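You operate a simulated robot arm through the tools that you are given. There is no shell and no other tool. Be economical: measure what you need, move in short steps, check, and stop when the job is done.

Carry out the task below with a simulated robot arm. There is one attempt and no reset: what you move stays moved.

TASK
Sand the filler on the top long board flush and prove it with the orange gauge.
Fine: gauge the filled end first; green block; the pointer ends on green; block and gauge go back where they lay.

It is judged by the outcome, as a careful person would: the job done as asked, and still so three seconds after it is handed in. It fails if anything else is knocked over, pushed out of place, dropped, spilled or broken.

THE ROBOT
A 6-joint arm with a two-finger parallel gripper, fixed in place. Base frame: the origin is at the foot of the arm, x ahead of it, y to its left, z up. Lengths are in mm, angles in rad, forces in N, time in s.
Its first joint turns from -1.152 to 1.152 rad. Payload 2.7 kg.
Tool frame: the origin (TCP) lies between the finger pads and is the grasp point; the fingertips stand 23 mm ahead of it; z points along the fingers, y is the line along which they close. The gripper opens to 94 mm. The fingers are 38 mm wide and 10 mm thick; the gripper's body (54 by 96 mm) begins 39 mm behind the TCP.
Orientation is that of the tool frame in the base frame, as a unit quaternion [w, x, y, z]. With the fingers straight down and closing along the base's y, the tool's x points along the base's -x, its y along +y and its z along -z.

THE INTERFACE
- The arm moves only by the tool arm_command. Its argument "increments" is a list of rows, each an object of numbers (a shift or turn left out is 0, a gripper value left out holds the last): "tx", "ty", "tz": the shift along the tool's x, y, z in units of 20 mm (1.0 is 20 mm); "wx", "wy", "wz": the turn, a rotation vector about the tool's x, y, z in units of 5 degrees (1.0 is 5 degrees); "gripper": the finger opening in m, from 0 to 0.094. In form: [{"tx": .., "ty": .., "tz": .., "wx": .., "wy": .., "wz": .., "gripper": ..}, ...]. A call has 1 to 8 rows; each row shifts and turns the commanded pose from where the row before left it, along the tool's axes as they then stand. A call with a number of a shift or a turn outside -1 to 1 is refused whole. A row lasts 0.2 s, in which the tool goes at most 50 mm and 0.15 rad; a call with a longer step from one row to the next is refused whole, and so is a gripper value outside its range. A pose out of reach is approached as far as the arm can. The call stops where the force on the tool passes 50 N (or 10 N more than at its start, if that is more) or the arm is blocked; 0.2 s more then pass. The fingers move at their own pace (about 45 mm/s each) and stop on an object; they squeeze with about 21 N. The grip force told is the motor's: it shows also when the fingers shut on nothing. Time passes only in rows, and 0.2 s behind the last, so rows that do not move let the fingers close. It gives the time, the measured TCP pose, the force on the tool (base axes), the opening and the grip force at its end, in the units of the frame above (readings bear some noise).
- Cameras (640 x 400 px; columns grow to the right, rows downward): "scene" is fixed at [60.2, -443, 1373.1]; the picture's right is [0.82, -0.57, 0.00], its down [-0.47, -0.68, -0.56] and it looks along [0.32, 0.46, -0.83] (base axes); focal length 359 px, centre (320, 200). "wrist" rides on the gripper at [-39, 0, -44] in the tool frame; the picture's right is [0.00, -1.00, 0.00], its down [0.97, 0.00, -0.24] and it looks along [0.24, 0.00, 0.97] (tool axes); focal length 218 px, centre (320, 200).
- grab_frame(camera): a new picture of that camera. No time passes.
- pixel_to_xyz(camera, pixels): for up to 12 pixels [column, row] of the newest picture of that camera ("zoom" is the newest enlarged one), the place [x, y, z] in the base frame of the surface seen there, good to about 3 mm. No time passes.
- close_up(camera, box): a new picture of the part [left, top, right, bottom] of that camera's present view, enlarged. No time passes.
- job_done(): hands the job in; it is judged then, once.

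Work in short steps. Measure before you move; look again where a grasp or a placing could have gone wrong, and mend it. You have 80 turns and 34 pictures in all, those below and enlarged ones among them. Open the gripper and draw the arm clear of the work before you hand the job in, unless the task says otherwise; then end with one line.

The tools are called after "Call:" by a JSON object that holds its "name" and its "arguments". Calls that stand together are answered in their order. arm_command: Moves the arm, as the interface text tells. Its arguments: {"type":"object","properties":{"increments":{"type":"array"}},"required":["increments"]} The other tools are called the same way: grab_frame (camera) takes a picture; pixel_to_xyz (camera, pixels) gives the place of the surface under pixels of a picture; close_up (camera, box) takes an enlarged picture of a part of a camera's view; job_done () hands the job in.

At the start:

```text
clock: 0.0
ee_pos: [476.2, -99.7, 884.4]
ee_rot: [0.0, 0.0, 1.0, 0.0]
contact_force: [-0.2, -0.5, -0.2]
grip_width: 93.7
gripper_force: 0.2
```

scene: 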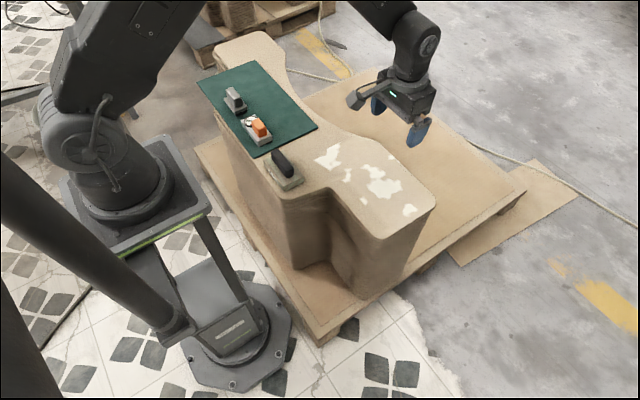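
wrist: 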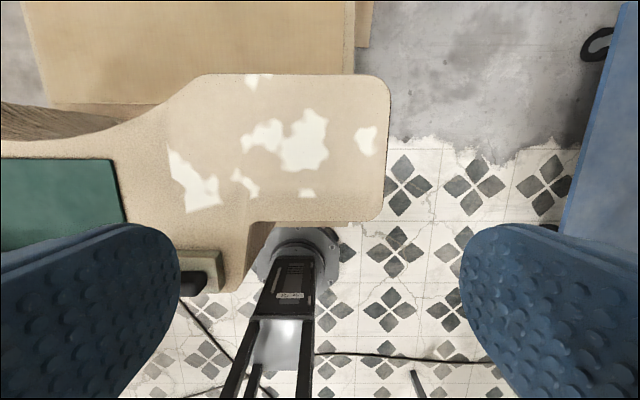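

I start with enlarged views of the work area to identify the block, gauge and boards.

Call:
{"name": "close_up", "arguments": {"camera": "scene", "box": [190, 60, 350, 200]}}

Call:
{"name": "close_up", "arguments": {"camera": "scene", "box": [290, 120, 450, 250]}}

```text
2.86 times, centred on (270, 130) of scene
```

zoom: 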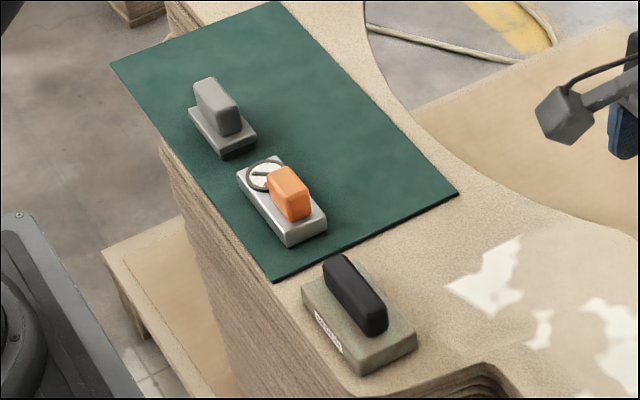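

```text
3.08 times, centred on (370, 185) of scene
```

zoom: 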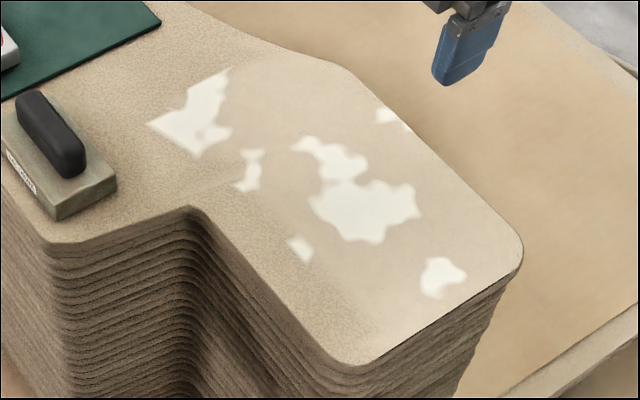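

Reading the block label and the gauge dial more closely.

Call:
{"name": "close_up", "arguments": {"camera": "scene", "box": [260, 140, 310, 195]}}

Call:
{"name": "close_up", "arguments": {"camera": "scene", "box": [235, 110, 277, 150]}}

Call:
{"name": "pixel_to_xyz", "arguments": {"camera": "scene", "pixels": [[238, 100], [233, 93], [258, 128], [251, 121], [284, 163], [277, 155], [290, 171], [292, 182], [250, 75], [317, 127], [300, 187], [340, 185]]}}

```text
7.27 times, centred on (285, 168) of scene
```

zoom: 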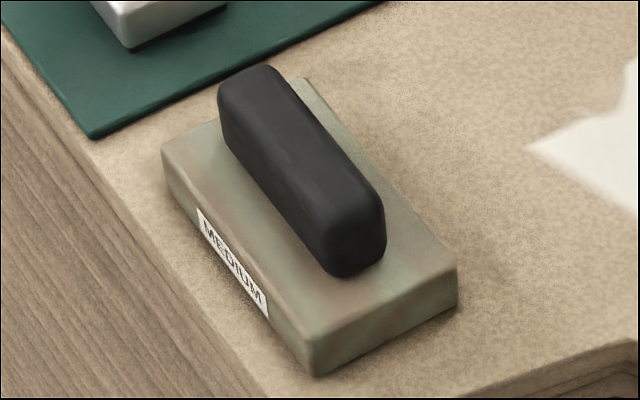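

```text
10.00 times, centred on (256, 130) of scene
```

zoom: 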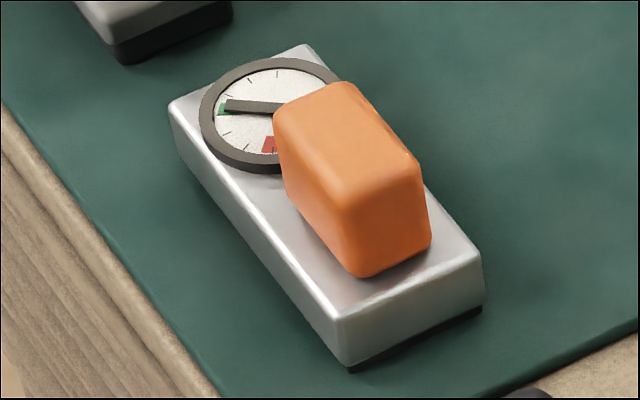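

```text
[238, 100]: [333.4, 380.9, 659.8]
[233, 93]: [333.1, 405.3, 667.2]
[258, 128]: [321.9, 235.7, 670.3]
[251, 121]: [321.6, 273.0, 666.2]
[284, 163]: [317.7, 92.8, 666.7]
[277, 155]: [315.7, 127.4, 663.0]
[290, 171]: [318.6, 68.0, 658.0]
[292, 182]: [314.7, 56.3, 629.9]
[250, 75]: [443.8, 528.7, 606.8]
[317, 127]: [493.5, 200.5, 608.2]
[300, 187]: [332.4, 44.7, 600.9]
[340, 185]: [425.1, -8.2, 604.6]
```

Gauge (silver, orange handle) lies near (322, 245), the greenish MEDIUM block near (317, 90). I move high over the gauge while turning the tool -90° so the fingers close along x.

Call:
{"name": "arm_command", "arguments": {"increments": [{"tx": 0.4, "ty": 0.9, "wz": -1}, {"tx": 0.32, "ty": 0.93, "wz": -1}, {"tx": 0.24, "ty": 0.956, "wz": -1}, {"tx": 0.154, "ty": 0.973, "wz": -1}, {"tx": 0.069, "ty": 0.983, "wz": -1}, {"tx": -0.017, "ty": 0.985, "wz": -1}, {"tx": -0.103, "ty": 0.98, "wz": -1}, {"tx": -0.188, "ty": 0.967, "wz": -1}]}}

Call:
{"name": "arm_command", "arguments": {"increments": [{"tx": -0.272, "ty": 0.947, "wz": -1}, {"tx": -0.353, "ty": 0.92, "wz": -1}, {"tx": -0.432, "ty": 0.885, "wz": -1}, {"tx": -0.507, "ty": 0.844, "wz": -1}, {"tx": -0.579, "ty": 0.797, "wz": -1}, {"tx": -0.646, "ty": 0.743, "wz": -1}, {"tx": -0.709, "ty": 0.684, "wz": -1}, {"tx": -0.765, "ty": 0.62, "wz": -1}]}}

Call:
{"name": "arm_command", "arguments": {"increments": [{"tx": -0.817, "ty": 0.551, "wz": -1}, {"tx": -0.861, "ty": 0.478, "wz": -1}, {"tz": 1}, {"tz": 1}, {"tz": 1}, {"tz": 1}]}}

Call:
{"name": "grab_frame", "arguments": {"camera": "wrist"}}

```text
clock: 1.8
ee_pos: [413.2, 44.7, 882.6]
ee_rot: [-0.001, -0.343, 0.939, -0.001]
contact_force: [0.3, 0.0, 0.1]
grip_width: 94.0
gripper_force: 0.0
```

```text
clock: 3.6
ee_pos: [348.3, 186.6, 884.1]
ee_rot: [0.0, -0.643, 0.766, 0.0]
contact_force: [0.7, 0.4, -0.4]
grip_width: 94.0
gripper_force: 0.0
```

```text
clock: 5.0
ee_pos: [330.8, 223.4, 802.3]
ee_rot: [0.0, 0.707, -0.707, 0.0]
contact_force: [0.0, 0.5, 0.2]
grip_width: 94.3
gripper_force: 0.1
```

```text
27 pictures are left
```

wrist: 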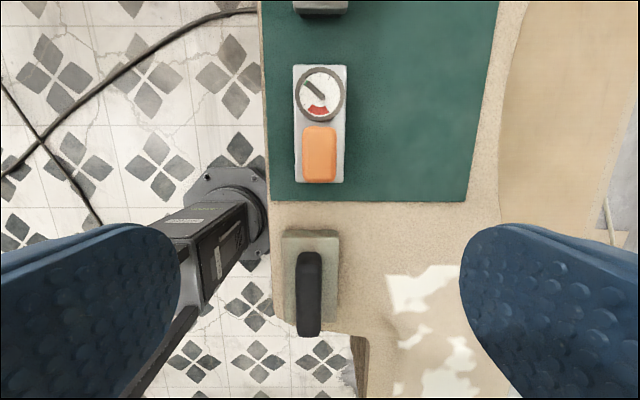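

The gauge sits square at columns 294-347, rows 65-184. Measuring gauge, block and mat edges.

Call:
{"name": "pixel_to_xyz", "arguments": {"camera": "wrist", "pixels": [[319, 133], [319, 152], [319, 176], [306, 155], [333, 155], [296, 68], [345, 68], [296, 180], [345, 181], [320, 190], [309, 255], [309, 330]]}}

Call:
{"name": "pixel_to_xyz", "arguments": {"camera": "wrist", "pixels": [[300, 290], [321, 290], [285, 238], [337, 237], [285, 320], [335, 325], [270, 260], [400, 220], [420, 290], [450, 370], [380, 320], [318, 218]]}}

Call:
{"name": "close_up", "arguments": {"camera": "wrist", "box": [280, 55, 360, 105]}}

```text
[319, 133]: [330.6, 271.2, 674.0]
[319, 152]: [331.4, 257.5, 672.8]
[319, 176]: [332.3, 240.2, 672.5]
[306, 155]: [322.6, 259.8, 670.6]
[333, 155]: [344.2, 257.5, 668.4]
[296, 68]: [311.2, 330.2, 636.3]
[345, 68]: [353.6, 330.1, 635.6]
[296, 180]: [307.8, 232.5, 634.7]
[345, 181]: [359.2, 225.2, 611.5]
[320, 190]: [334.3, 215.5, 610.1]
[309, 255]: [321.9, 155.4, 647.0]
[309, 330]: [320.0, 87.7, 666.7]
```

```text
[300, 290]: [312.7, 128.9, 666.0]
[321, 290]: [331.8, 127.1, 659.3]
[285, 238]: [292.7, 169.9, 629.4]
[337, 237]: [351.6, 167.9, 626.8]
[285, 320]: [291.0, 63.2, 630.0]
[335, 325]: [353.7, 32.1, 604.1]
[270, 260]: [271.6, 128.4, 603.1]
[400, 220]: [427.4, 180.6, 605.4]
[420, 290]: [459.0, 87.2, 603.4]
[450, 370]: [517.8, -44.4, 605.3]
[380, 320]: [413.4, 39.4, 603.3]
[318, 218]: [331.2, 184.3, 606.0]
```

```text
8.00 times, centred on (320, 80) of wrist
```

zoom: 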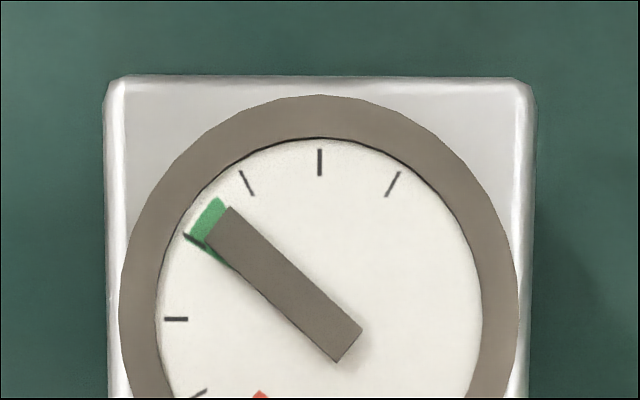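

Now mapping the filled area and board edges from the scene view.

Call:
{"name": "pixel_to_xyz", "arguments": {"camera": "scene", "pixels": [[433, 202], [383, 236], [331, 186], [316, 161], [340, 144], [393, 157], [413, 208], [407, 213], [363, 201], [347, 182], [377, 188], [404, 160]]}}

Call:
{"name": "arm_command", "arguments": {"increments": [{"tx": -0.8, "ty": -0.08, "tz": 1}, {"tx": -0.83, "tz": 1}, {"tz": 1}, {"tz": 1}, {"tz": 1}]}}

```text
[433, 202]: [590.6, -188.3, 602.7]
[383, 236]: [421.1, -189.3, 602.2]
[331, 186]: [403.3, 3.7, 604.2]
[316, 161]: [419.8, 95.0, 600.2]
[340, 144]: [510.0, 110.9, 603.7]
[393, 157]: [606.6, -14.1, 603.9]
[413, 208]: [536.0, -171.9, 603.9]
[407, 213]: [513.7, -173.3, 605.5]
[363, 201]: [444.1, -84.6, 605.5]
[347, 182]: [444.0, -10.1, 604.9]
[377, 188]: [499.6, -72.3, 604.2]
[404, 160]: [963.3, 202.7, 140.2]
```

```text
clock: 6.2
ee_pos: [334.1, 257.6, 705.4]
ee_rot: [0.0, -0.707, 0.708, 0.0]
contact_force: [-0.7, -0.5, -0.3]
grip_width: 94.2
gripper_force: 0.0
```

Aligned over the orange handle (334, 258); descending to z≈661 and closing.

Call:
{"name": "arm_command", "arguments": {"increments": [{"tx": 0.08, "ty": 0.06, "tz": 0.8}, {"tz": 0.8}, {"tz": 0.6}, {"gripper": 0.01}, {}, {}, {}, {}]}}

```text
clock: 8.0
ee_pos: [332.8, 254.6, 658.8]
ee_rot: [0.0, 0.707, -0.707, 0.0]
contact_force: [-0.4, -0.9, -0.2]
grip_width: 28.2
gripper_force: 20.7
```

Gripped at 28.2 mm. Lift straight up and check that it came along.

Call:
{"name": "arm_command", "arguments": {"increments": [{"tz": -0.5}, {"tz": -1}, {"tz": -1}, {"tz": -1}, {}]}}

Call:
{"name": "grab_frame", "arguments": {"camera": "wrist"}}

```text
clock: 9.2
ee_pos: [332.2, 255.2, 730.2]
ee_rot: [0.0, 0.707, -0.707, 0.0]
contact_force: [0.2, -1.5, -1.8]
grip_width: 27.8
gripper_force: 20.4
```

```text
25 pictures are left
```

wrist: 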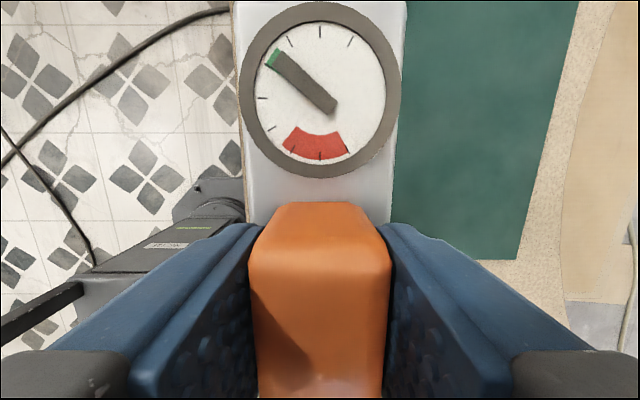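

The gauge is held square, dial readable. Carry it at this height over the filled end toward TCP (500, -95).

Call:
{"name": "arm_command", "arguments": {"increments": [{"tx": 0.97, "ty": -0.467}, {"tx": 0.97, "ty": -0.467}, {"tx": 0.97, "ty": -0.467}, {"tx": 0.97, "ty": -0.467}, {"tx": 0.97, "ty": -0.467}, {"tx": 0.97, "ty": -0.467}, {"tx": 0.97, "ty": -0.467}, {"tx": 0.97, "ty": -0.467}]}}

Call:
{"name": "arm_command", "arguments": {"increments": [{"tx": 0.97, "ty": -0.467}, {"tx": 0.97, "ty": -0.467}, {"tx": 0.97, "ty": -0.467}, {"tx": 0.97, "ty": -0.467}, {"tx": 0.97, "ty": -0.467}, {"tx": 0.97, "ty": -0.467}, {"tx": 0.97, "ty": -0.467}, {"tx": 0.97, "ty": -0.467}]}}

Call:
{"name": "arm_command", "arguments": {"increments": [{"tx": 0.97, "ty": -0.467, "tz": 0.8}, {"tx": 0.97, "ty": -0.467, "tz": 0.8}, {"tz": 0.8}, {"tz": 0.4}, {}]}}

Call:
{"name": "grab_frame", "arguments": {"camera": "scene"}}

```text
clock: 11.0
ee_pos: [407.6, 99.8, 730.0]
ee_rot: [0.0, 0.707, -0.707, 0.0]
contact_force: [0.2, 0.2, -2.0]
grip_width: 28.2
gripper_force: 21.0
```

```text
clock: 12.8
ee_pos: [482.2, -54.9, 729.9]
ee_rot: [0.0, -0.707, 0.707, 0.0]
contact_force: [0.6, -0.3, -1.9]
grip_width: 27.9
gripper_force: 21.1
```

```text
clock: 14.0
ee_pos: [500.0, -92.7, 673.6]
ee_rot: [0.0, -0.707, 0.707, 0.0]
contact_force: [0.4, 0.1, -1.8]
grip_width: 27.8
gripper_force: 21.1
```

```text
24 pictures are left
```

scene: 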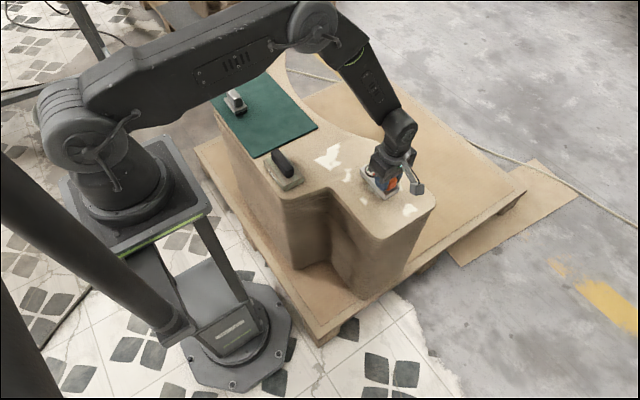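

Well placed over the filler. Lower in small steps to contact (expected TCP z ≈ 655).

Call:
{"name": "arm_command", "arguments": {"increments": [{"tz": 0.4}, {"tz": 0.2}, {"tz": 0.1}, {"tz": 0.1}, {}]}}

```text
clock: 15.2
ee_pos: [499.5, -94.3, 658.2]
ee_rot: [0.0, 0.707, -0.707, 0.001]
contact_force: [-0.8, 0.3, -2.6]
grip_width: 28.0
gripper_force: 21.0
```

Call:
{"name": "arm_command", "arguments": {"increments": [{"tz": 0.1}, {"tz": 0.05}, {}]}}

```text
clock: 16.0
ee_pos: [500.2, -95.0, 654.2]
ee_rot: [0.0, -0.707, 0.707, 0.0]
contact_force: [-0.2, 0.1, -1.4]
grip_width: 28.0
gripper_force: 20.5
```

Call:
{"name": "arm_command", "arguments": {"increments": [{"tz": 0.05}, {"tz": 0.05}, {}]}}

```text
clock: 16.8
ee_pos: [501.1, -93.3, 654.4]
ee_rot: [-0.001, 0.707, -0.707, 0.001]
contact_force: [-6.1, 0.6, 19.5]
grip_width: 27.8
gripper_force: 20.8
```

Contact made (19 N up). Look at the dial.

Call:
{"name": "grab_frame", "arguments": {"camera": "wrist"}}

```text
23 pictures are left
```

wrist: 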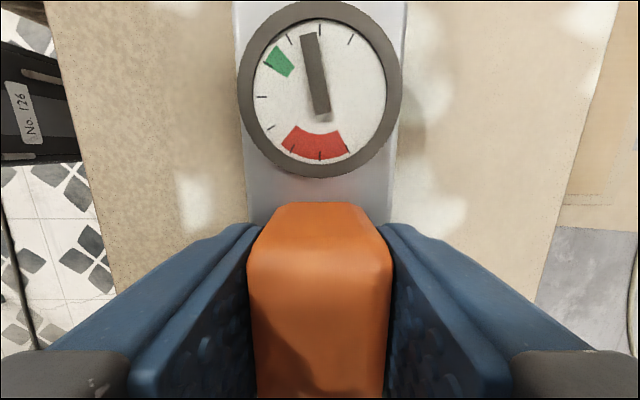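

Pointer has swung clockwise off green (to about -10°, green at about -50°): filler stands proud. Lift and return the gauge to its spot by reversing the path.

Call:
{"name": "arm_command", "arguments": {"increments": [{"tz": -0.4}, {"tz": -1}, {"tz": -1}, {"tz": -1}, {"tz": -0.45}, {"tx": -0.97, "ty": 0.467}, {"tx": -0.97, "ty": 0.467}]}}

Call:
{"name": "arm_command", "arguments": {"increments": [{"tx": -0.97, "ty": 0.467}, {"tx": -0.97, "ty": 0.467}, {"tx": -0.97, "ty": 0.467}, {"tx": -0.97, "ty": 0.467}, {"tx": -0.97, "ty": 0.467}, {"tx": -0.97, "ty": 0.467}, {"tx": -0.97, "ty": 0.467}, {"tx": -0.97, "ty": 0.467}]}}

Call:
{"name": "arm_command", "arguments": {"increments": [{"tx": -0.97, "ty": 0.467}, {"tx": -0.97, "ty": 0.467}, {"tx": -0.97, "ty": 0.467}, {"tx": -0.97, "ty": 0.467}, {"tx": -0.97, "ty": 0.467}, {"tx": -0.97, "ty": 0.467}, {"tx": -0.97, "ty": 0.467}, {"tx": -0.97, "ty": 0.467}]}}

Call:
{"name": "arm_command", "arguments": {"increments": [{"tz": 1}, {"tz": 1}, {"tz": 1}, {}]}}

```text
clock: 18.4
ee_pos: [479.4, -56.2, 730.5]
ee_rot: [0.0, -0.707, 0.707, 0.0]
contact_force: [0.7, 0.6, -1.3]
grip_width: 27.9
gripper_force: 20.7
```

```text
clock: 20.2
ee_pos: [407.2, 100.7, 729.8]
ee_rot: [0.0, 0.707, -0.707, 0.0]
contact_force: [-0.5, -0.3, -2.6]
grip_width: 27.9
gripper_force: 21.6
```

```text
clock: 22.0
ee_pos: [333.3, 255.5, 731.2]
ee_rot: [0.0, -0.707, 0.707, 0.0]
contact_force: [0.5, -0.4, -1.8]
grip_width: 27.8
gripper_force: 21.2
```

```text
clock: 23.0
ee_pos: [333.8, 255.5, 668.9]
ee_rot: [0.0, 0.707, -0.707, 0.0]
contact_force: [1.3, -0.1, -2.1]
grip_width: 27.8
gripper_force: 20.6
```

Over its spot; last 10 mm gently.

Call:
{"name": "arm_command", "arguments": {"increments": [{"tz": 0.25}, {"tz": 0.15}, {}]}}

Call:
{"name": "arm_command", "arguments": {"increments": [{"tz": 0.06}, {"tz": 0.04}, {}]}}

```text
clock: 23.8
ee_pos: [333.2, 256.2, 661.6]
ee_rot: [0.0, 0.708, -0.707, 0.001]
contact_force: [0.2, -0.1, -2.1]
grip_width: 27.8
gripper_force: 21.1
```

```text
clock: 24.6
ee_pos: [332.8, 255.7, 659.3]
ee_rot: [0.0, 0.707, -0.707, 0.0]
contact_force: [-0.5, 0.3, -1.2]
grip_width: 28.1
gripper_force: 20.8
```

Call:
{"name": "arm_command", "arguments": {"increments": [{"tz": 0.04}, {}]}}

```text
clock: 25.2
ee_pos: [332.9, 254.9, 659.5]
ee_rot: [-0.001, 0.707, -0.707, 0.001]
contact_force: [-0.8, 0.5, -1.4]
grip_width: 28.0
gripper_force: 20.6
```

Call:
{"name": "arm_command", "arguments": {"increments": [{"tz": 0.04}, {}]}}

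```text
clock: 25.8
ee_pos: [332.5, 255.0, 659.3]
ee_rot: [0.0, -0.707, 0.707, 0.0]
contact_force: [-4.0, -2.3, 14.1]
grip_width: 27.8
gripper_force: 21.2
```

Gauge seated. Relieve, open, rise and go over the block.

Call:
{"name": "arm_command", "arguments": {"increments": [{"tz": -0.04}, {"gripper": 0.075}, {}, {}, {"tz": -1}, {"tz": -1}, {"tz": -1}, {"tz": -1}]}}

Call:
{"name": "arm_command", "arguments": {"increments": [{"tx": 1, "ty": 0.1}, {"tx": 1, "ty": 0.1}, {"tx": 1, "ty": 0.1}, {"tx": 1, "ty": 0.1}, {"tx": 1, "ty": 0.1}, {"tx": 1, "ty": 0.1}, {}]}}

Call:
{"name": "grab_frame", "arguments": {"camera": "wrist"}}

Call:
{"name": "close_up", "arguments": {"camera": "scene", "box": [200, 70, 350, 180]}}

```text
clock: 27.6
ee_pos: [331.7, 255.4, 739.4]
ee_rot: [0.0, 0.707, -0.707, 0.0]
contact_force: [-0.4, -0.3, 0.7]
grip_width: 74.9
gripper_force: 0.0
```

```text
clock: 29.2
ee_pos: [319.8, 133.9, 739.5]
ee_rot: [0.0, -0.707, 0.708, 0.0]
contact_force: [-0.4, -0.7, 0.3]
grip_width: 74.9
gripper_force: 0.1
```

```text
22 pictures are left
```

wrist: 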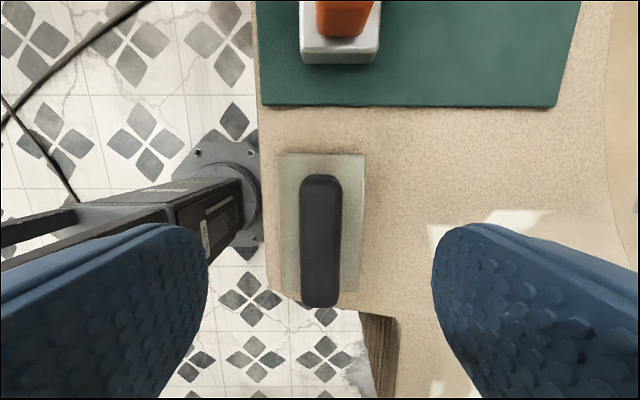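

```text
3.64 times, centred on (275, 125) of scene
```

zoom: 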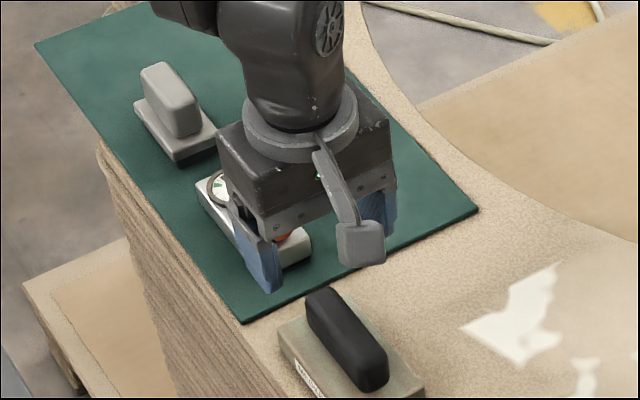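

Call:
{"name": "pixel_to_xyz", "arguments": {"camera": "wrist", "pixels": [[319, 180], [320, 240], [320, 302], [302, 240], [340, 240], [281, 156], [364, 157], [281, 288], [358, 289], [340, 275], [300, 60], [379, 60]]}}

```text
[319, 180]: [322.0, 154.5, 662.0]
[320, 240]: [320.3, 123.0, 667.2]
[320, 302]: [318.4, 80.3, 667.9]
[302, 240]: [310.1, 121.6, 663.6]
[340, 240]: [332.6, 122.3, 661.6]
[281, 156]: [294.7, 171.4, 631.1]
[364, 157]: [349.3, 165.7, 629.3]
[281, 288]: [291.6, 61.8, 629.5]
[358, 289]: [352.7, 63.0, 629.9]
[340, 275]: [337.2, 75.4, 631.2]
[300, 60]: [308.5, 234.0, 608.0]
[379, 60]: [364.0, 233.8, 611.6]
```

Block handle centre ≈ (321, 116), top 667, base top 630. Descend to z≈657 and grip.

Call:
{"name": "arm_command", "arguments": {"increments": [{"tx": 0.9, "ty": -0.04, "tz": 0.6}, {"tz": 1}, {"tz": 1}, {"tz": 0.9}, {"tz": 0.6}, {}]}}

Call:
{"name": "arm_command", "arguments": {"increments": [{"gripper": 0.005}, {}, {}, {}, {}]}}

```text
clock: 30.6
ee_pos: [320.8, 116.7, 657.2]
ee_rot: [0.001, 0.708, -0.707, 0.0]
contact_force: [-0.1, -0.1, -0.3]
grip_width: 75.1
gripper_force: 0.1
```

```text
clock: 31.8
ee_pos: [321.4, 116.9, 657.9]
ee_rot: [0.0, -0.707, 0.708, 0.0]
contact_force: [-0.8, -0.2, 0.5]
grip_width: 25.9
gripper_force: 21.0
```

Gripped at 25.9 mm. Lift 40 mm and carry over the filler's middle lane to (500, 50).

Call:
{"name": "arm_command", "arguments": {"increments": [{"tz": -1}, {"tz": -1}, {"tx": 0.55, "ty": -1}, {"tx": 0.55, "ty": -1}, {"tx": 0.55, "ty": -1}, {"tx": 0.55, "ty": -1}, {"tx": 0.55, "ty": -1}, {"tx": 0.55, "ty": -1}]}}

Call:
{"name": "arm_command", "arguments": {"increments": [{"ty": -1}, {"ty": -1}, {"ty": -0.95, "tz": 0.8}, {"tz": 0.8}, {}]}}

Call:
{"name": "grab_frame", "arguments": {"camera": "wrist"}}

```text
clock: 33.6
ee_pos: [440.9, 51.1, 696.3]
ee_rot: [0.0, 0.707, -0.707, 0.0]
contact_force: [-0.5, -0.1, -1.2]
grip_width: 26.0
gripper_force: 21.2
```

```text
clock: 34.8
ee_pos: [500.8, 51.1, 666.0]
ee_rot: [0.0, 0.708, -0.707, 0.0]
contact_force: [-0.6, -1.0, -1.6]
grip_width: 25.8
gripper_force: 20.7
```

```text
20 pictures are left
```

wrist: 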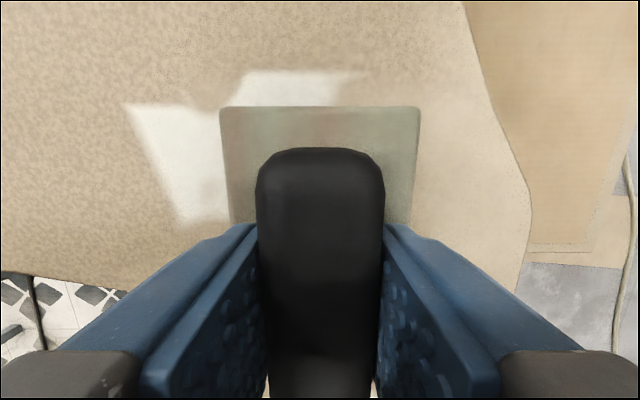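

Block is square over the filler; the smooth filled region starts at about y≈115. Lower to contact.

Call:
{"name": "arm_command", "arguments": {"increments": [{"tz": 0.25}, {"tz": 0.1}, {}]}}

Call:
{"name": "arm_command", "arguments": {"increments": [{"tz": 0.05}, {}]}}

```text
clock: 35.6
ee_pos: [501.0, 50.1, 658.7]
ee_rot: [0.0, 0.707, -0.707, 0.001]
contact_force: [-0.5, 0.0, -2.1]
grip_width: 25.7
gripper_force: 21.0
```

```text
clock: 36.2
ee_pos: [501.1, 51.4, 658.0]
ee_rot: [0.0, 0.707, -0.707, 0.0]
contact_force: [-4.6, -1.1, 8.5]
grip_width: 25.7
gripper_force: 20.6
```

Contact at about 10 N. Add a touch and stroke along the board toward -y.

Call:
{"name": "arm_command", "arguments": {"increments": [{"tz": 0.02}, {"tx": 1}, {"tx": 1}, {"tx": 1}, {"tx": 1}, {"tx": 1}, {"tx": 1}, {"tx": 1}]}}

Call:
{"name": "arm_command", "arguments": {"increments": [{"tx": 1}, {"tx": 1}, {"tx": -1}, {"tx": -1}, {"tx": -1}, {"tx": -1}, {"tx": -1}, {"tx": -1}]}}

Call:
{"name": "grab_frame", "arguments": {"camera": "scene"}}

```text
clock: 38.0
ee_pos: [498.6, -89.9, 657.7]
ee_rot: [0.0, 0.708, -0.707, 0.0]
contact_force: [-0.3, 7.9, 15.3]
grip_width: 25.6
gripper_force: 21.3
```

```text
clock: 39.8
ee_pos: [501.2, -8.3, 657.8]
ee_rot: [-0.001, 0.708, -0.706, 0.001]
contact_force: [0.6, -9.4, 19.5]
grip_width: 25.8
gripper_force: 21.0
```

```text
19 pictures are left
```

scene: 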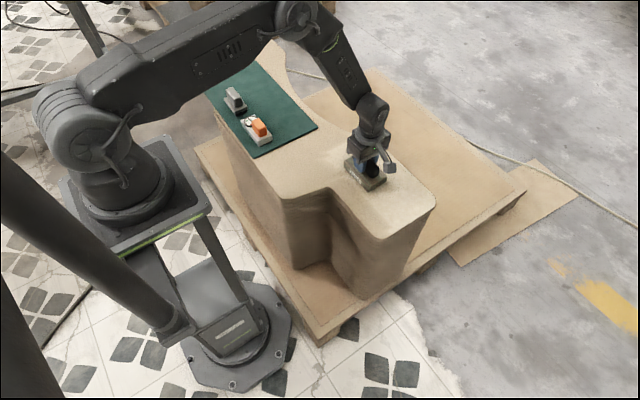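

The white patches seem to have faded already; zoom in before sanding further.

Call:
{"name": "close_up", "arguments": {"camera": "scene", "box": [290, 120, 450, 250]}}

```text
3.08 times, centred on (370, 185) of scene
```

zoom: 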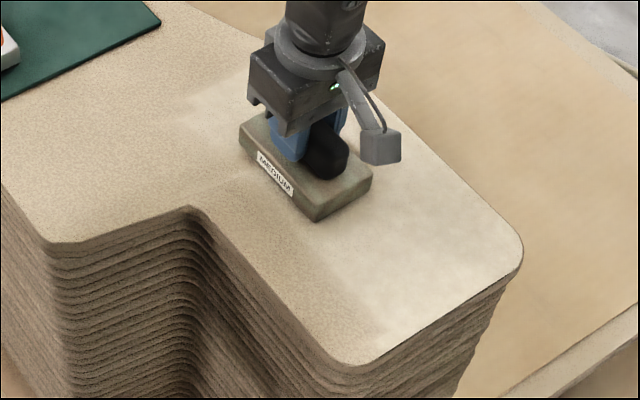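

All white patches are gone and the area is evenly pale, so it is time to gauge. Return the block to its spot by reversing its displacement (x -179, y +126).

Call:
{"name": "arm_command", "arguments": {"increments": [{"tz": -1}, {"tz": -1}, {"tx": -0.7, "ty": 0.9944}, {"tx": -0.7, "ty": 0.9944}, {"tx": -0.7, "ty": 0.9944}, {"tx": -0.7, "ty": 0.9944}, {"tx": -0.7, "ty": 0.9944}, {"tx": -0.7, "ty": 0.9944}]}}

Call:
{"name": "arm_command", "arguments": {"increments": [{"tx": -0.7, "ty": 0.9944}, {"tx": -0.7, "ty": 0.9944}, {"tx": -0.7, "ty": 0.9944}, {"tz": 1}, {"tz": 0.6}, {"tz": 0.2}, {}]}}

```text
clock: 41.6
ee_pos: [380.7, 74.8, 695.7]
ee_rot: [0.0, -0.707, 0.707, 0.0]
contact_force: [0.0, -1.1, -0.6]
grip_width: 25.9
gripper_force: 21.4
```

```text
clock: 43.2
ee_pos: [320.4, 116.5, 660.5]
ee_rot: [0.0, 0.707, -0.707, 0.0]
contact_force: [0.2, 0.2, -1.8]
grip_width: 25.9
gripper_force: 20.6
```

Call:
{"name": "arm_command", "arguments": {"increments": [{"tz": 0.1}, {"tz": 0.05}, {}]}}

```text
clock: 44.0
ee_pos: [321.3, 118.1, 657.3]
ee_rot: [0.0, -0.707, 0.707, 0.0]
contact_force: [-0.7, 0.8, -2.2]
grip_width: 25.9
gripper_force: 20.9
```

Call:
{"name": "arm_command", "arguments": {"increments": [{"tz": 0.04}, {}]}}

```text
clock: 44.6
ee_pos: [320.7, 118.4, 657.9]
ee_rot: [-0.001, 0.707, -0.707, 0.0]
contact_force: [-4.9, -0.5, 25.7]
grip_width: 25.8
gripper_force: 21.0
```

Seated. Release, rise and go back over the gauge.

Call:
{"name": "arm_command", "arguments": {"increments": [{"tz": -0.05}, {"gripper": 0.075}, {}, {}, {"tz": -1}, {"tz": -1}, {"tz": -1}, {"tz": -1}]}}

Call:
{"name": "arm_command", "arguments": {"increments": [{"tx": -0.9863, "ty": -0.08}, {"tx": -0.9863, "ty": -0.08}, {"tx": -0.9863, "ty": -0.08}, {"tx": -0.9863, "ty": -0.08}, {"tx": -0.9863, "ty": -0.08}, {"tx": -0.9863, "ty": -0.08}, {"tx": -0.9863, "ty": -0.08}, {}]}}

Call:
{"name": "grab_frame", "arguments": {"camera": "wrist"}}

```text
clock: 46.4
ee_pos: [320.0, 117.8, 739.3]
ee_rot: [0.0, 0.707, -0.707, 0.0]
contact_force: [-0.8, 0.0, 0.1]
grip_width: 75.1
gripper_force: 0.1
```

```text
clock: 48.2
ee_pos: [331.4, 254.8, 737.2]
ee_rot: [0.0, 0.707, -0.707, 0.0]
contact_force: [0.0, 0.0, -0.5]
grip_width: 75.2
gripper_force: 0.0
```

```text
17 pictures are left
```

wrist: 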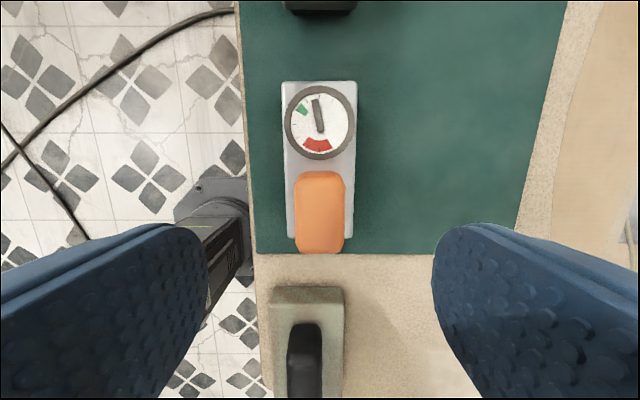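

The pointer holds the last reading, so it must be re-gauged. Descend on the gauge handle and grip.

Call:
{"name": "arm_command", "arguments": {"increments": [{"ty": -0.03, "tz": 1}, {"tz": 1}, {"tz": 1}, {"tz": 0.9}, {"gripper": 0.01}, {}, {}, {}]}}

Call:
{"name": "arm_command", "arguments": {"increments": [{}, {"tz": -0.5}, {"tz": -1}, {"tz": -1}, {"tz": -1}, {"tx": 0.97, "ty": -0.467}, {"tx": 0.97, "ty": -0.467}]}}

```text
clock: 50.0
ee_pos: [332.5, 253.7, 659.8]
ee_rot: [0.0, 0.707, -0.707, 0.001]
contact_force: [0.2, -0.3, -0.5]
grip_width: 27.8
gripper_force: 20.7
```

```text
clock: 51.6
ee_pos: [351.4, 216.8, 729.8]
ee_rot: [-0.001, 0.707, -0.707, 0.0]
contact_force: [0.8, -1.0, -1.7]
grip_width: 27.8
gripper_force: 21.1
```

Call:
{"name": "arm_command", "arguments": {"increments": [{"tx": 0.97, "ty": -0.467}, {"tx": 0.97, "ty": -0.467}, {"tx": 0.97, "ty": -0.467}, {"tx": 0.97, "ty": -0.467}, {"tx": 0.97, "ty": -0.467}, {"tx": 0.97, "ty": -0.467}, {"tx": 0.97, "ty": -0.467}, {"tx": 0.97, "ty": -0.467}]}}

Call:
{"name": "arm_command", "arguments": {"increments": [{"tx": 0.97, "ty": -0.467}, {"tx": 0.97, "ty": -0.467}, {"tx": 0.97, "ty": -0.467}, {"tx": 0.97, "ty": -0.467}, {"tx": 0.97, "ty": -0.467}, {"tx": 0.97, "ty": -0.467}, {"tx": 0.97, "ty": -0.467}, {"tx": 0.97, "ty": -0.467}]}}

Call:
{"name": "arm_command", "arguments": {"increments": [{"tz": 1}, {"tz": 1}, {"tz": 1}, {"tz": 0.4}, {"tz": 0.2}, {}]}}

```text
clock: 53.4
ee_pos: [426.1, 60.6, 730.2]
ee_rot: [0.0, 0.708, -0.707, 0.001]
contact_force: [-0.4, 0.7, -1.8]
grip_width: 28.3
gripper_force: 20.8
```

```text
clock: 55.2
ee_pos: [500.4, -94.3, 730.6]
ee_rot: [0.001, 0.707, -0.707, 0.0]
contact_force: [0.6, -0.2, -1.9]
grip_width: 27.9
gripper_force: 21.2
```

```text
clock: 56.6
ee_pos: [499.2, -93.2, 659.1]
ee_rot: [0.0, -0.707, 0.707, 0.0]
contact_force: [0.6, -0.1, -2.2]
grip_width: 27.9
gripper_force: 21.1
```

Call:
{"name": "arm_command", "arguments": {"increments": [{"tz": 0.1}, {"tz": 0.05}, {}]}}

Call:
{"name": "arm_command", "arguments": {"increments": [{"tz": 0.04}, {}]}}

```text
clock: 57.4
ee_pos: [500.5, -94.1, 654.4]
ee_rot: [0.0, 0.708, -0.707, 0.001]
contact_force: [0.2, 0.0, -1.8]
grip_width: 27.9
gripper_force: 20.9
```

```text
clock: 58.0
ee_pos: [500.3, -93.3, 654.6]
ee_rot: [0.0, -0.707, 0.707, 0.001]
contact_force: [-2.0, 1.3, 3.7]
grip_width: 27.9
gripper_force: 21.6
```

Call:
{"name": "arm_command", "arguments": {"increments": [{"tz": 0.04}, {}, {}]}}

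Call:
{"name": "grab_frame", "arguments": {"camera": "wrist"}}

```text
clock: 58.8
ee_pos: [500.5, -94.2, 653.9]
ee_rot: [0.0, 0.707, -0.707, 0.0]
contact_force: [-5.7, 1.2, 15.4]
grip_width: 27.8
gripper_force: 21.0
```

```text
16 pictures are left
```

wrist: 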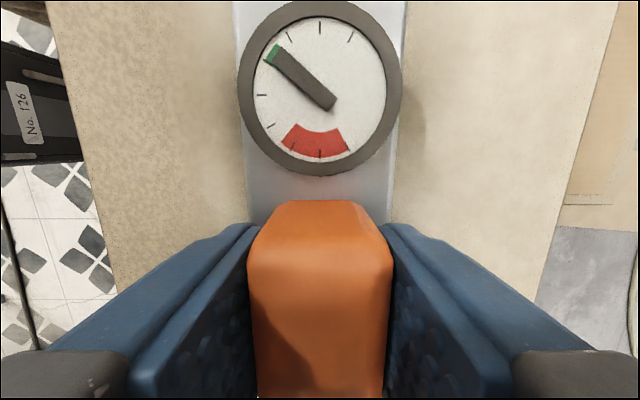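

Call:
{"name": "close_up", "arguments": {"camera": "wrist", "box": [240, 0, 400, 100]}}

```text
4.00 times, centred on (320, 50) of wrist
```

zoom: 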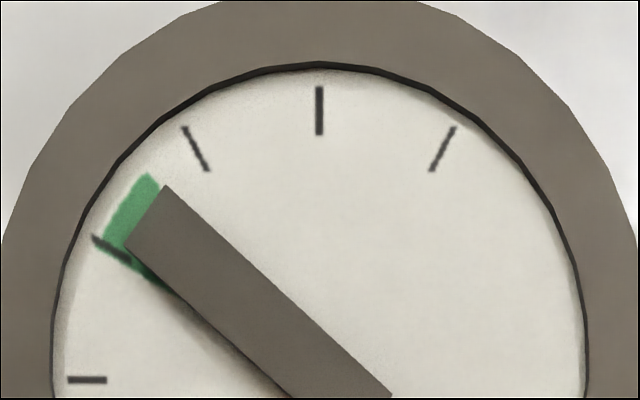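

The pointer lies on the green segment: flush. Return the gauge to its place.

Call:
{"name": "arm_command", "arguments": {"increments": [{"tz": -0.43}, {"tz": -1}, {"tz": -1}, {"tz": -1}, {"tz": -0.4}, {"tx": -0.97, "ty": 0.467}, {"tx": -0.97, "ty": 0.467}]}}

Call:
{"name": "arm_command", "arguments": {"increments": [{"tx": -0.97, "ty": 0.467}, {"tx": -0.97, "ty": 0.467}, {"tx": -0.97, "ty": 0.467}, {"tx": -0.97, "ty": 0.467}, {"tx": -0.97, "ty": 0.467}, {"tx": -0.97, "ty": 0.467}, {"tx": -0.97, "ty": 0.467}, {"tx": -0.97, "ty": 0.467}]}}

Call:
{"name": "arm_command", "arguments": {"increments": [{"tx": -0.97, "ty": 0.467}, {"tx": -0.97, "ty": 0.467}, {"tx": -0.97, "ty": 0.467}, {"tx": -0.97, "ty": 0.467}, {"tx": -0.97, "ty": 0.467}, {"tx": -0.97, "ty": 0.467}, {"tx": -0.97, "ty": 0.467}, {"tx": -0.97, "ty": 0.467}]}}

Call:
{"name": "arm_command", "arguments": {"increments": [{"tz": 1}, {"tz": 1}, {"tz": 1}, {"tz": 0.25}, {"tz": 0.1}, {}]}}

```text
clock: 60.4
ee_pos: [482.6, -55.3, 730.2]
ee_rot: [0.0, 0.708, -0.707, 0.0]
contact_force: [-0.1, -0.4, -1.9]
grip_width: 27.7
gripper_force: 20.9
```

```text
clock: 62.2
ee_pos: [406.8, 100.0, 729.8]
ee_rot: [0.0, 0.708, -0.707, 0.0]
contact_force: [0.6, 0.2, -2.5]
grip_width: 28.0
gripper_force: 20.6
```

```text
clock: 64.0
ee_pos: [332.4, 256.1, 729.9]
ee_rot: [0.0, 0.707, -0.707, 0.0]
contact_force: [0.7, 0.4, -2.2]
grip_width: 28.3
gripper_force: 20.9
```

```text
clock: 65.4
ee_pos: [332.7, 253.9, 662.9]
ee_rot: [-0.001, 0.707, -0.707, 0.0]
contact_force: [-0.2, -1.0, -1.2]
grip_width: 28.1
gripper_force: 20.8
```

Call:
{"name": "arm_command", "arguments": {"increments": [{"tz": 0.08}, {"tz": 0.05}, {}]}}

Call:
{"name": "arm_command", "arguments": {"increments": [{"tz": 0.04}, {}]}}

```text
clock: 66.2
ee_pos: [332.4, 255.3, 660.2]
ee_rot: [0.0, 0.707, -0.707, 0.0]
contact_force: [-1.0, 0.5, -2.3]
grip_width: 27.9
gripper_force: 20.8
```

```text
clock: 66.8
ee_pos: [333.5, 255.9, 660.9]
ee_rot: [0.0, -0.707, 0.708, -0.001]
contact_force: [-0.9, 0.3, -1.9]
grip_width: 28.0
gripper_force: 21.1
```

Call:
{"name": "arm_command", "arguments": {"increments": [{"tz": 0.04}, {}]}}

```text
clock: 67.4
ee_pos: [333.4, 255.3, 658.4]
ee_rot: [0.0, -0.707, 0.707, 0.001]
contact_force: [-3.4, -3.8, 14.2]
grip_width: 27.8
gripper_force: 20.6
```

Seated. Release and rise well clear, then check everything.

Call:
{"name": "arm_command", "arguments": {"increments": [{"tz": -0.04}, {"gripper": 0.08}, {}, {}, {"tz": -1}, {"tz": -1}, {"tz": -1}, {"tz": -1}]}}

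Call:
{"name": "arm_command", "arguments": {"increments": [{"tx": 1, "tz": -1}, {"tz": -1}, {"tz": -1}, {}]}}

Call:
{"name": "grab_frame", "arguments": {"camera": "wrist"}}

Call:
{"name": "close_up", "arguments": {"camera": "wrist", "box": [280, 60, 360, 120]}}

Call:
{"name": "close_up", "arguments": {"camera": "scene", "box": [200, 70, 450, 250]}}

```text
clock: 69.2
ee_pos: [332.2, 254.6, 738.3]
ee_rot: [0.0, 0.708, -0.706, 0.0]
contact_force: [-0.4, 0.1, 0.7]
grip_width: 79.8
gripper_force: 0.1
```

```text
clock: 70.2
ee_pos: [332.9, 235.0, 800.4]
ee_rot: [0.0, -0.707, 0.708, 0.0]
contact_force: [-0.2, 0.4, -0.8]
grip_width: 79.9
gripper_force: 0.1
```

```text
14 pictures are left
```

wrist: 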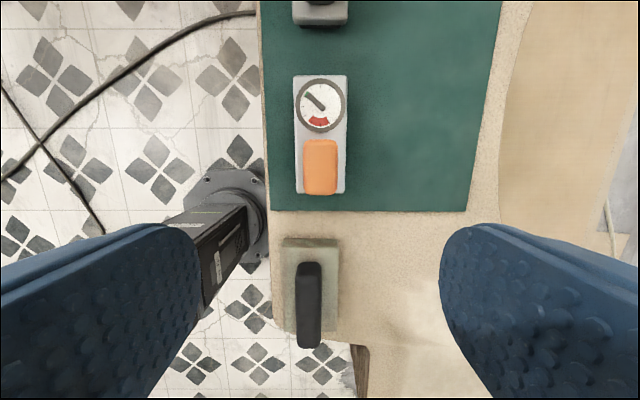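

```text
6.67 times, centred on (320, 90) of wrist
```

zoom: 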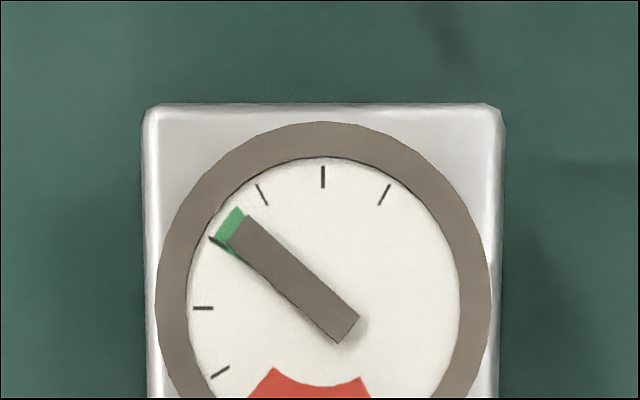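

```text
2.22 times, centred on (325, 160) of scene
```

zoom: 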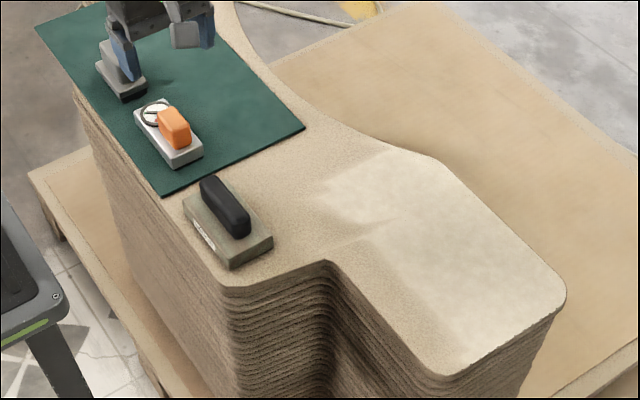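

Pointer on green; surface clean. Verify the positions of gauge and block numerically.

Call:
{"name": "pixel_to_xyz", "arguments": {"camera": "wrist", "pixels": [[296, 78], [345, 78], [296, 190], [320, 165], [307, 165], [334, 165], [286, 243], [337, 242], [286, 326], [309, 340], [299, 300], [320, 300]]}}

```text
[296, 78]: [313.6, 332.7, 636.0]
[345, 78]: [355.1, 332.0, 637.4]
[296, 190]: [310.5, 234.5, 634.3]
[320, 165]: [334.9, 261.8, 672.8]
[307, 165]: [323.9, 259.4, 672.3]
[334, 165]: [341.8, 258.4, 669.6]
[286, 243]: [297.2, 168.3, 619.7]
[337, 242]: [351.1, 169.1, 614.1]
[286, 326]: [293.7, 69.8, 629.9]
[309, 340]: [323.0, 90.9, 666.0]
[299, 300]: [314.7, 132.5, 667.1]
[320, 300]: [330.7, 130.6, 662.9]
```

Gauge and block are both within about 2 mm of where they lay, the gripper is open and the arm is well above the work, so I hand in.

Call:
{"name": "job_done", "arguments": {}}

```text
The job is handed in.
```

The filler is sanded flush with the green MEDIUM block: the gauge read high on the filled end before sanding and reads green now, checked at one spot, and the block and gauge are back within about 2 mm of where they lay.
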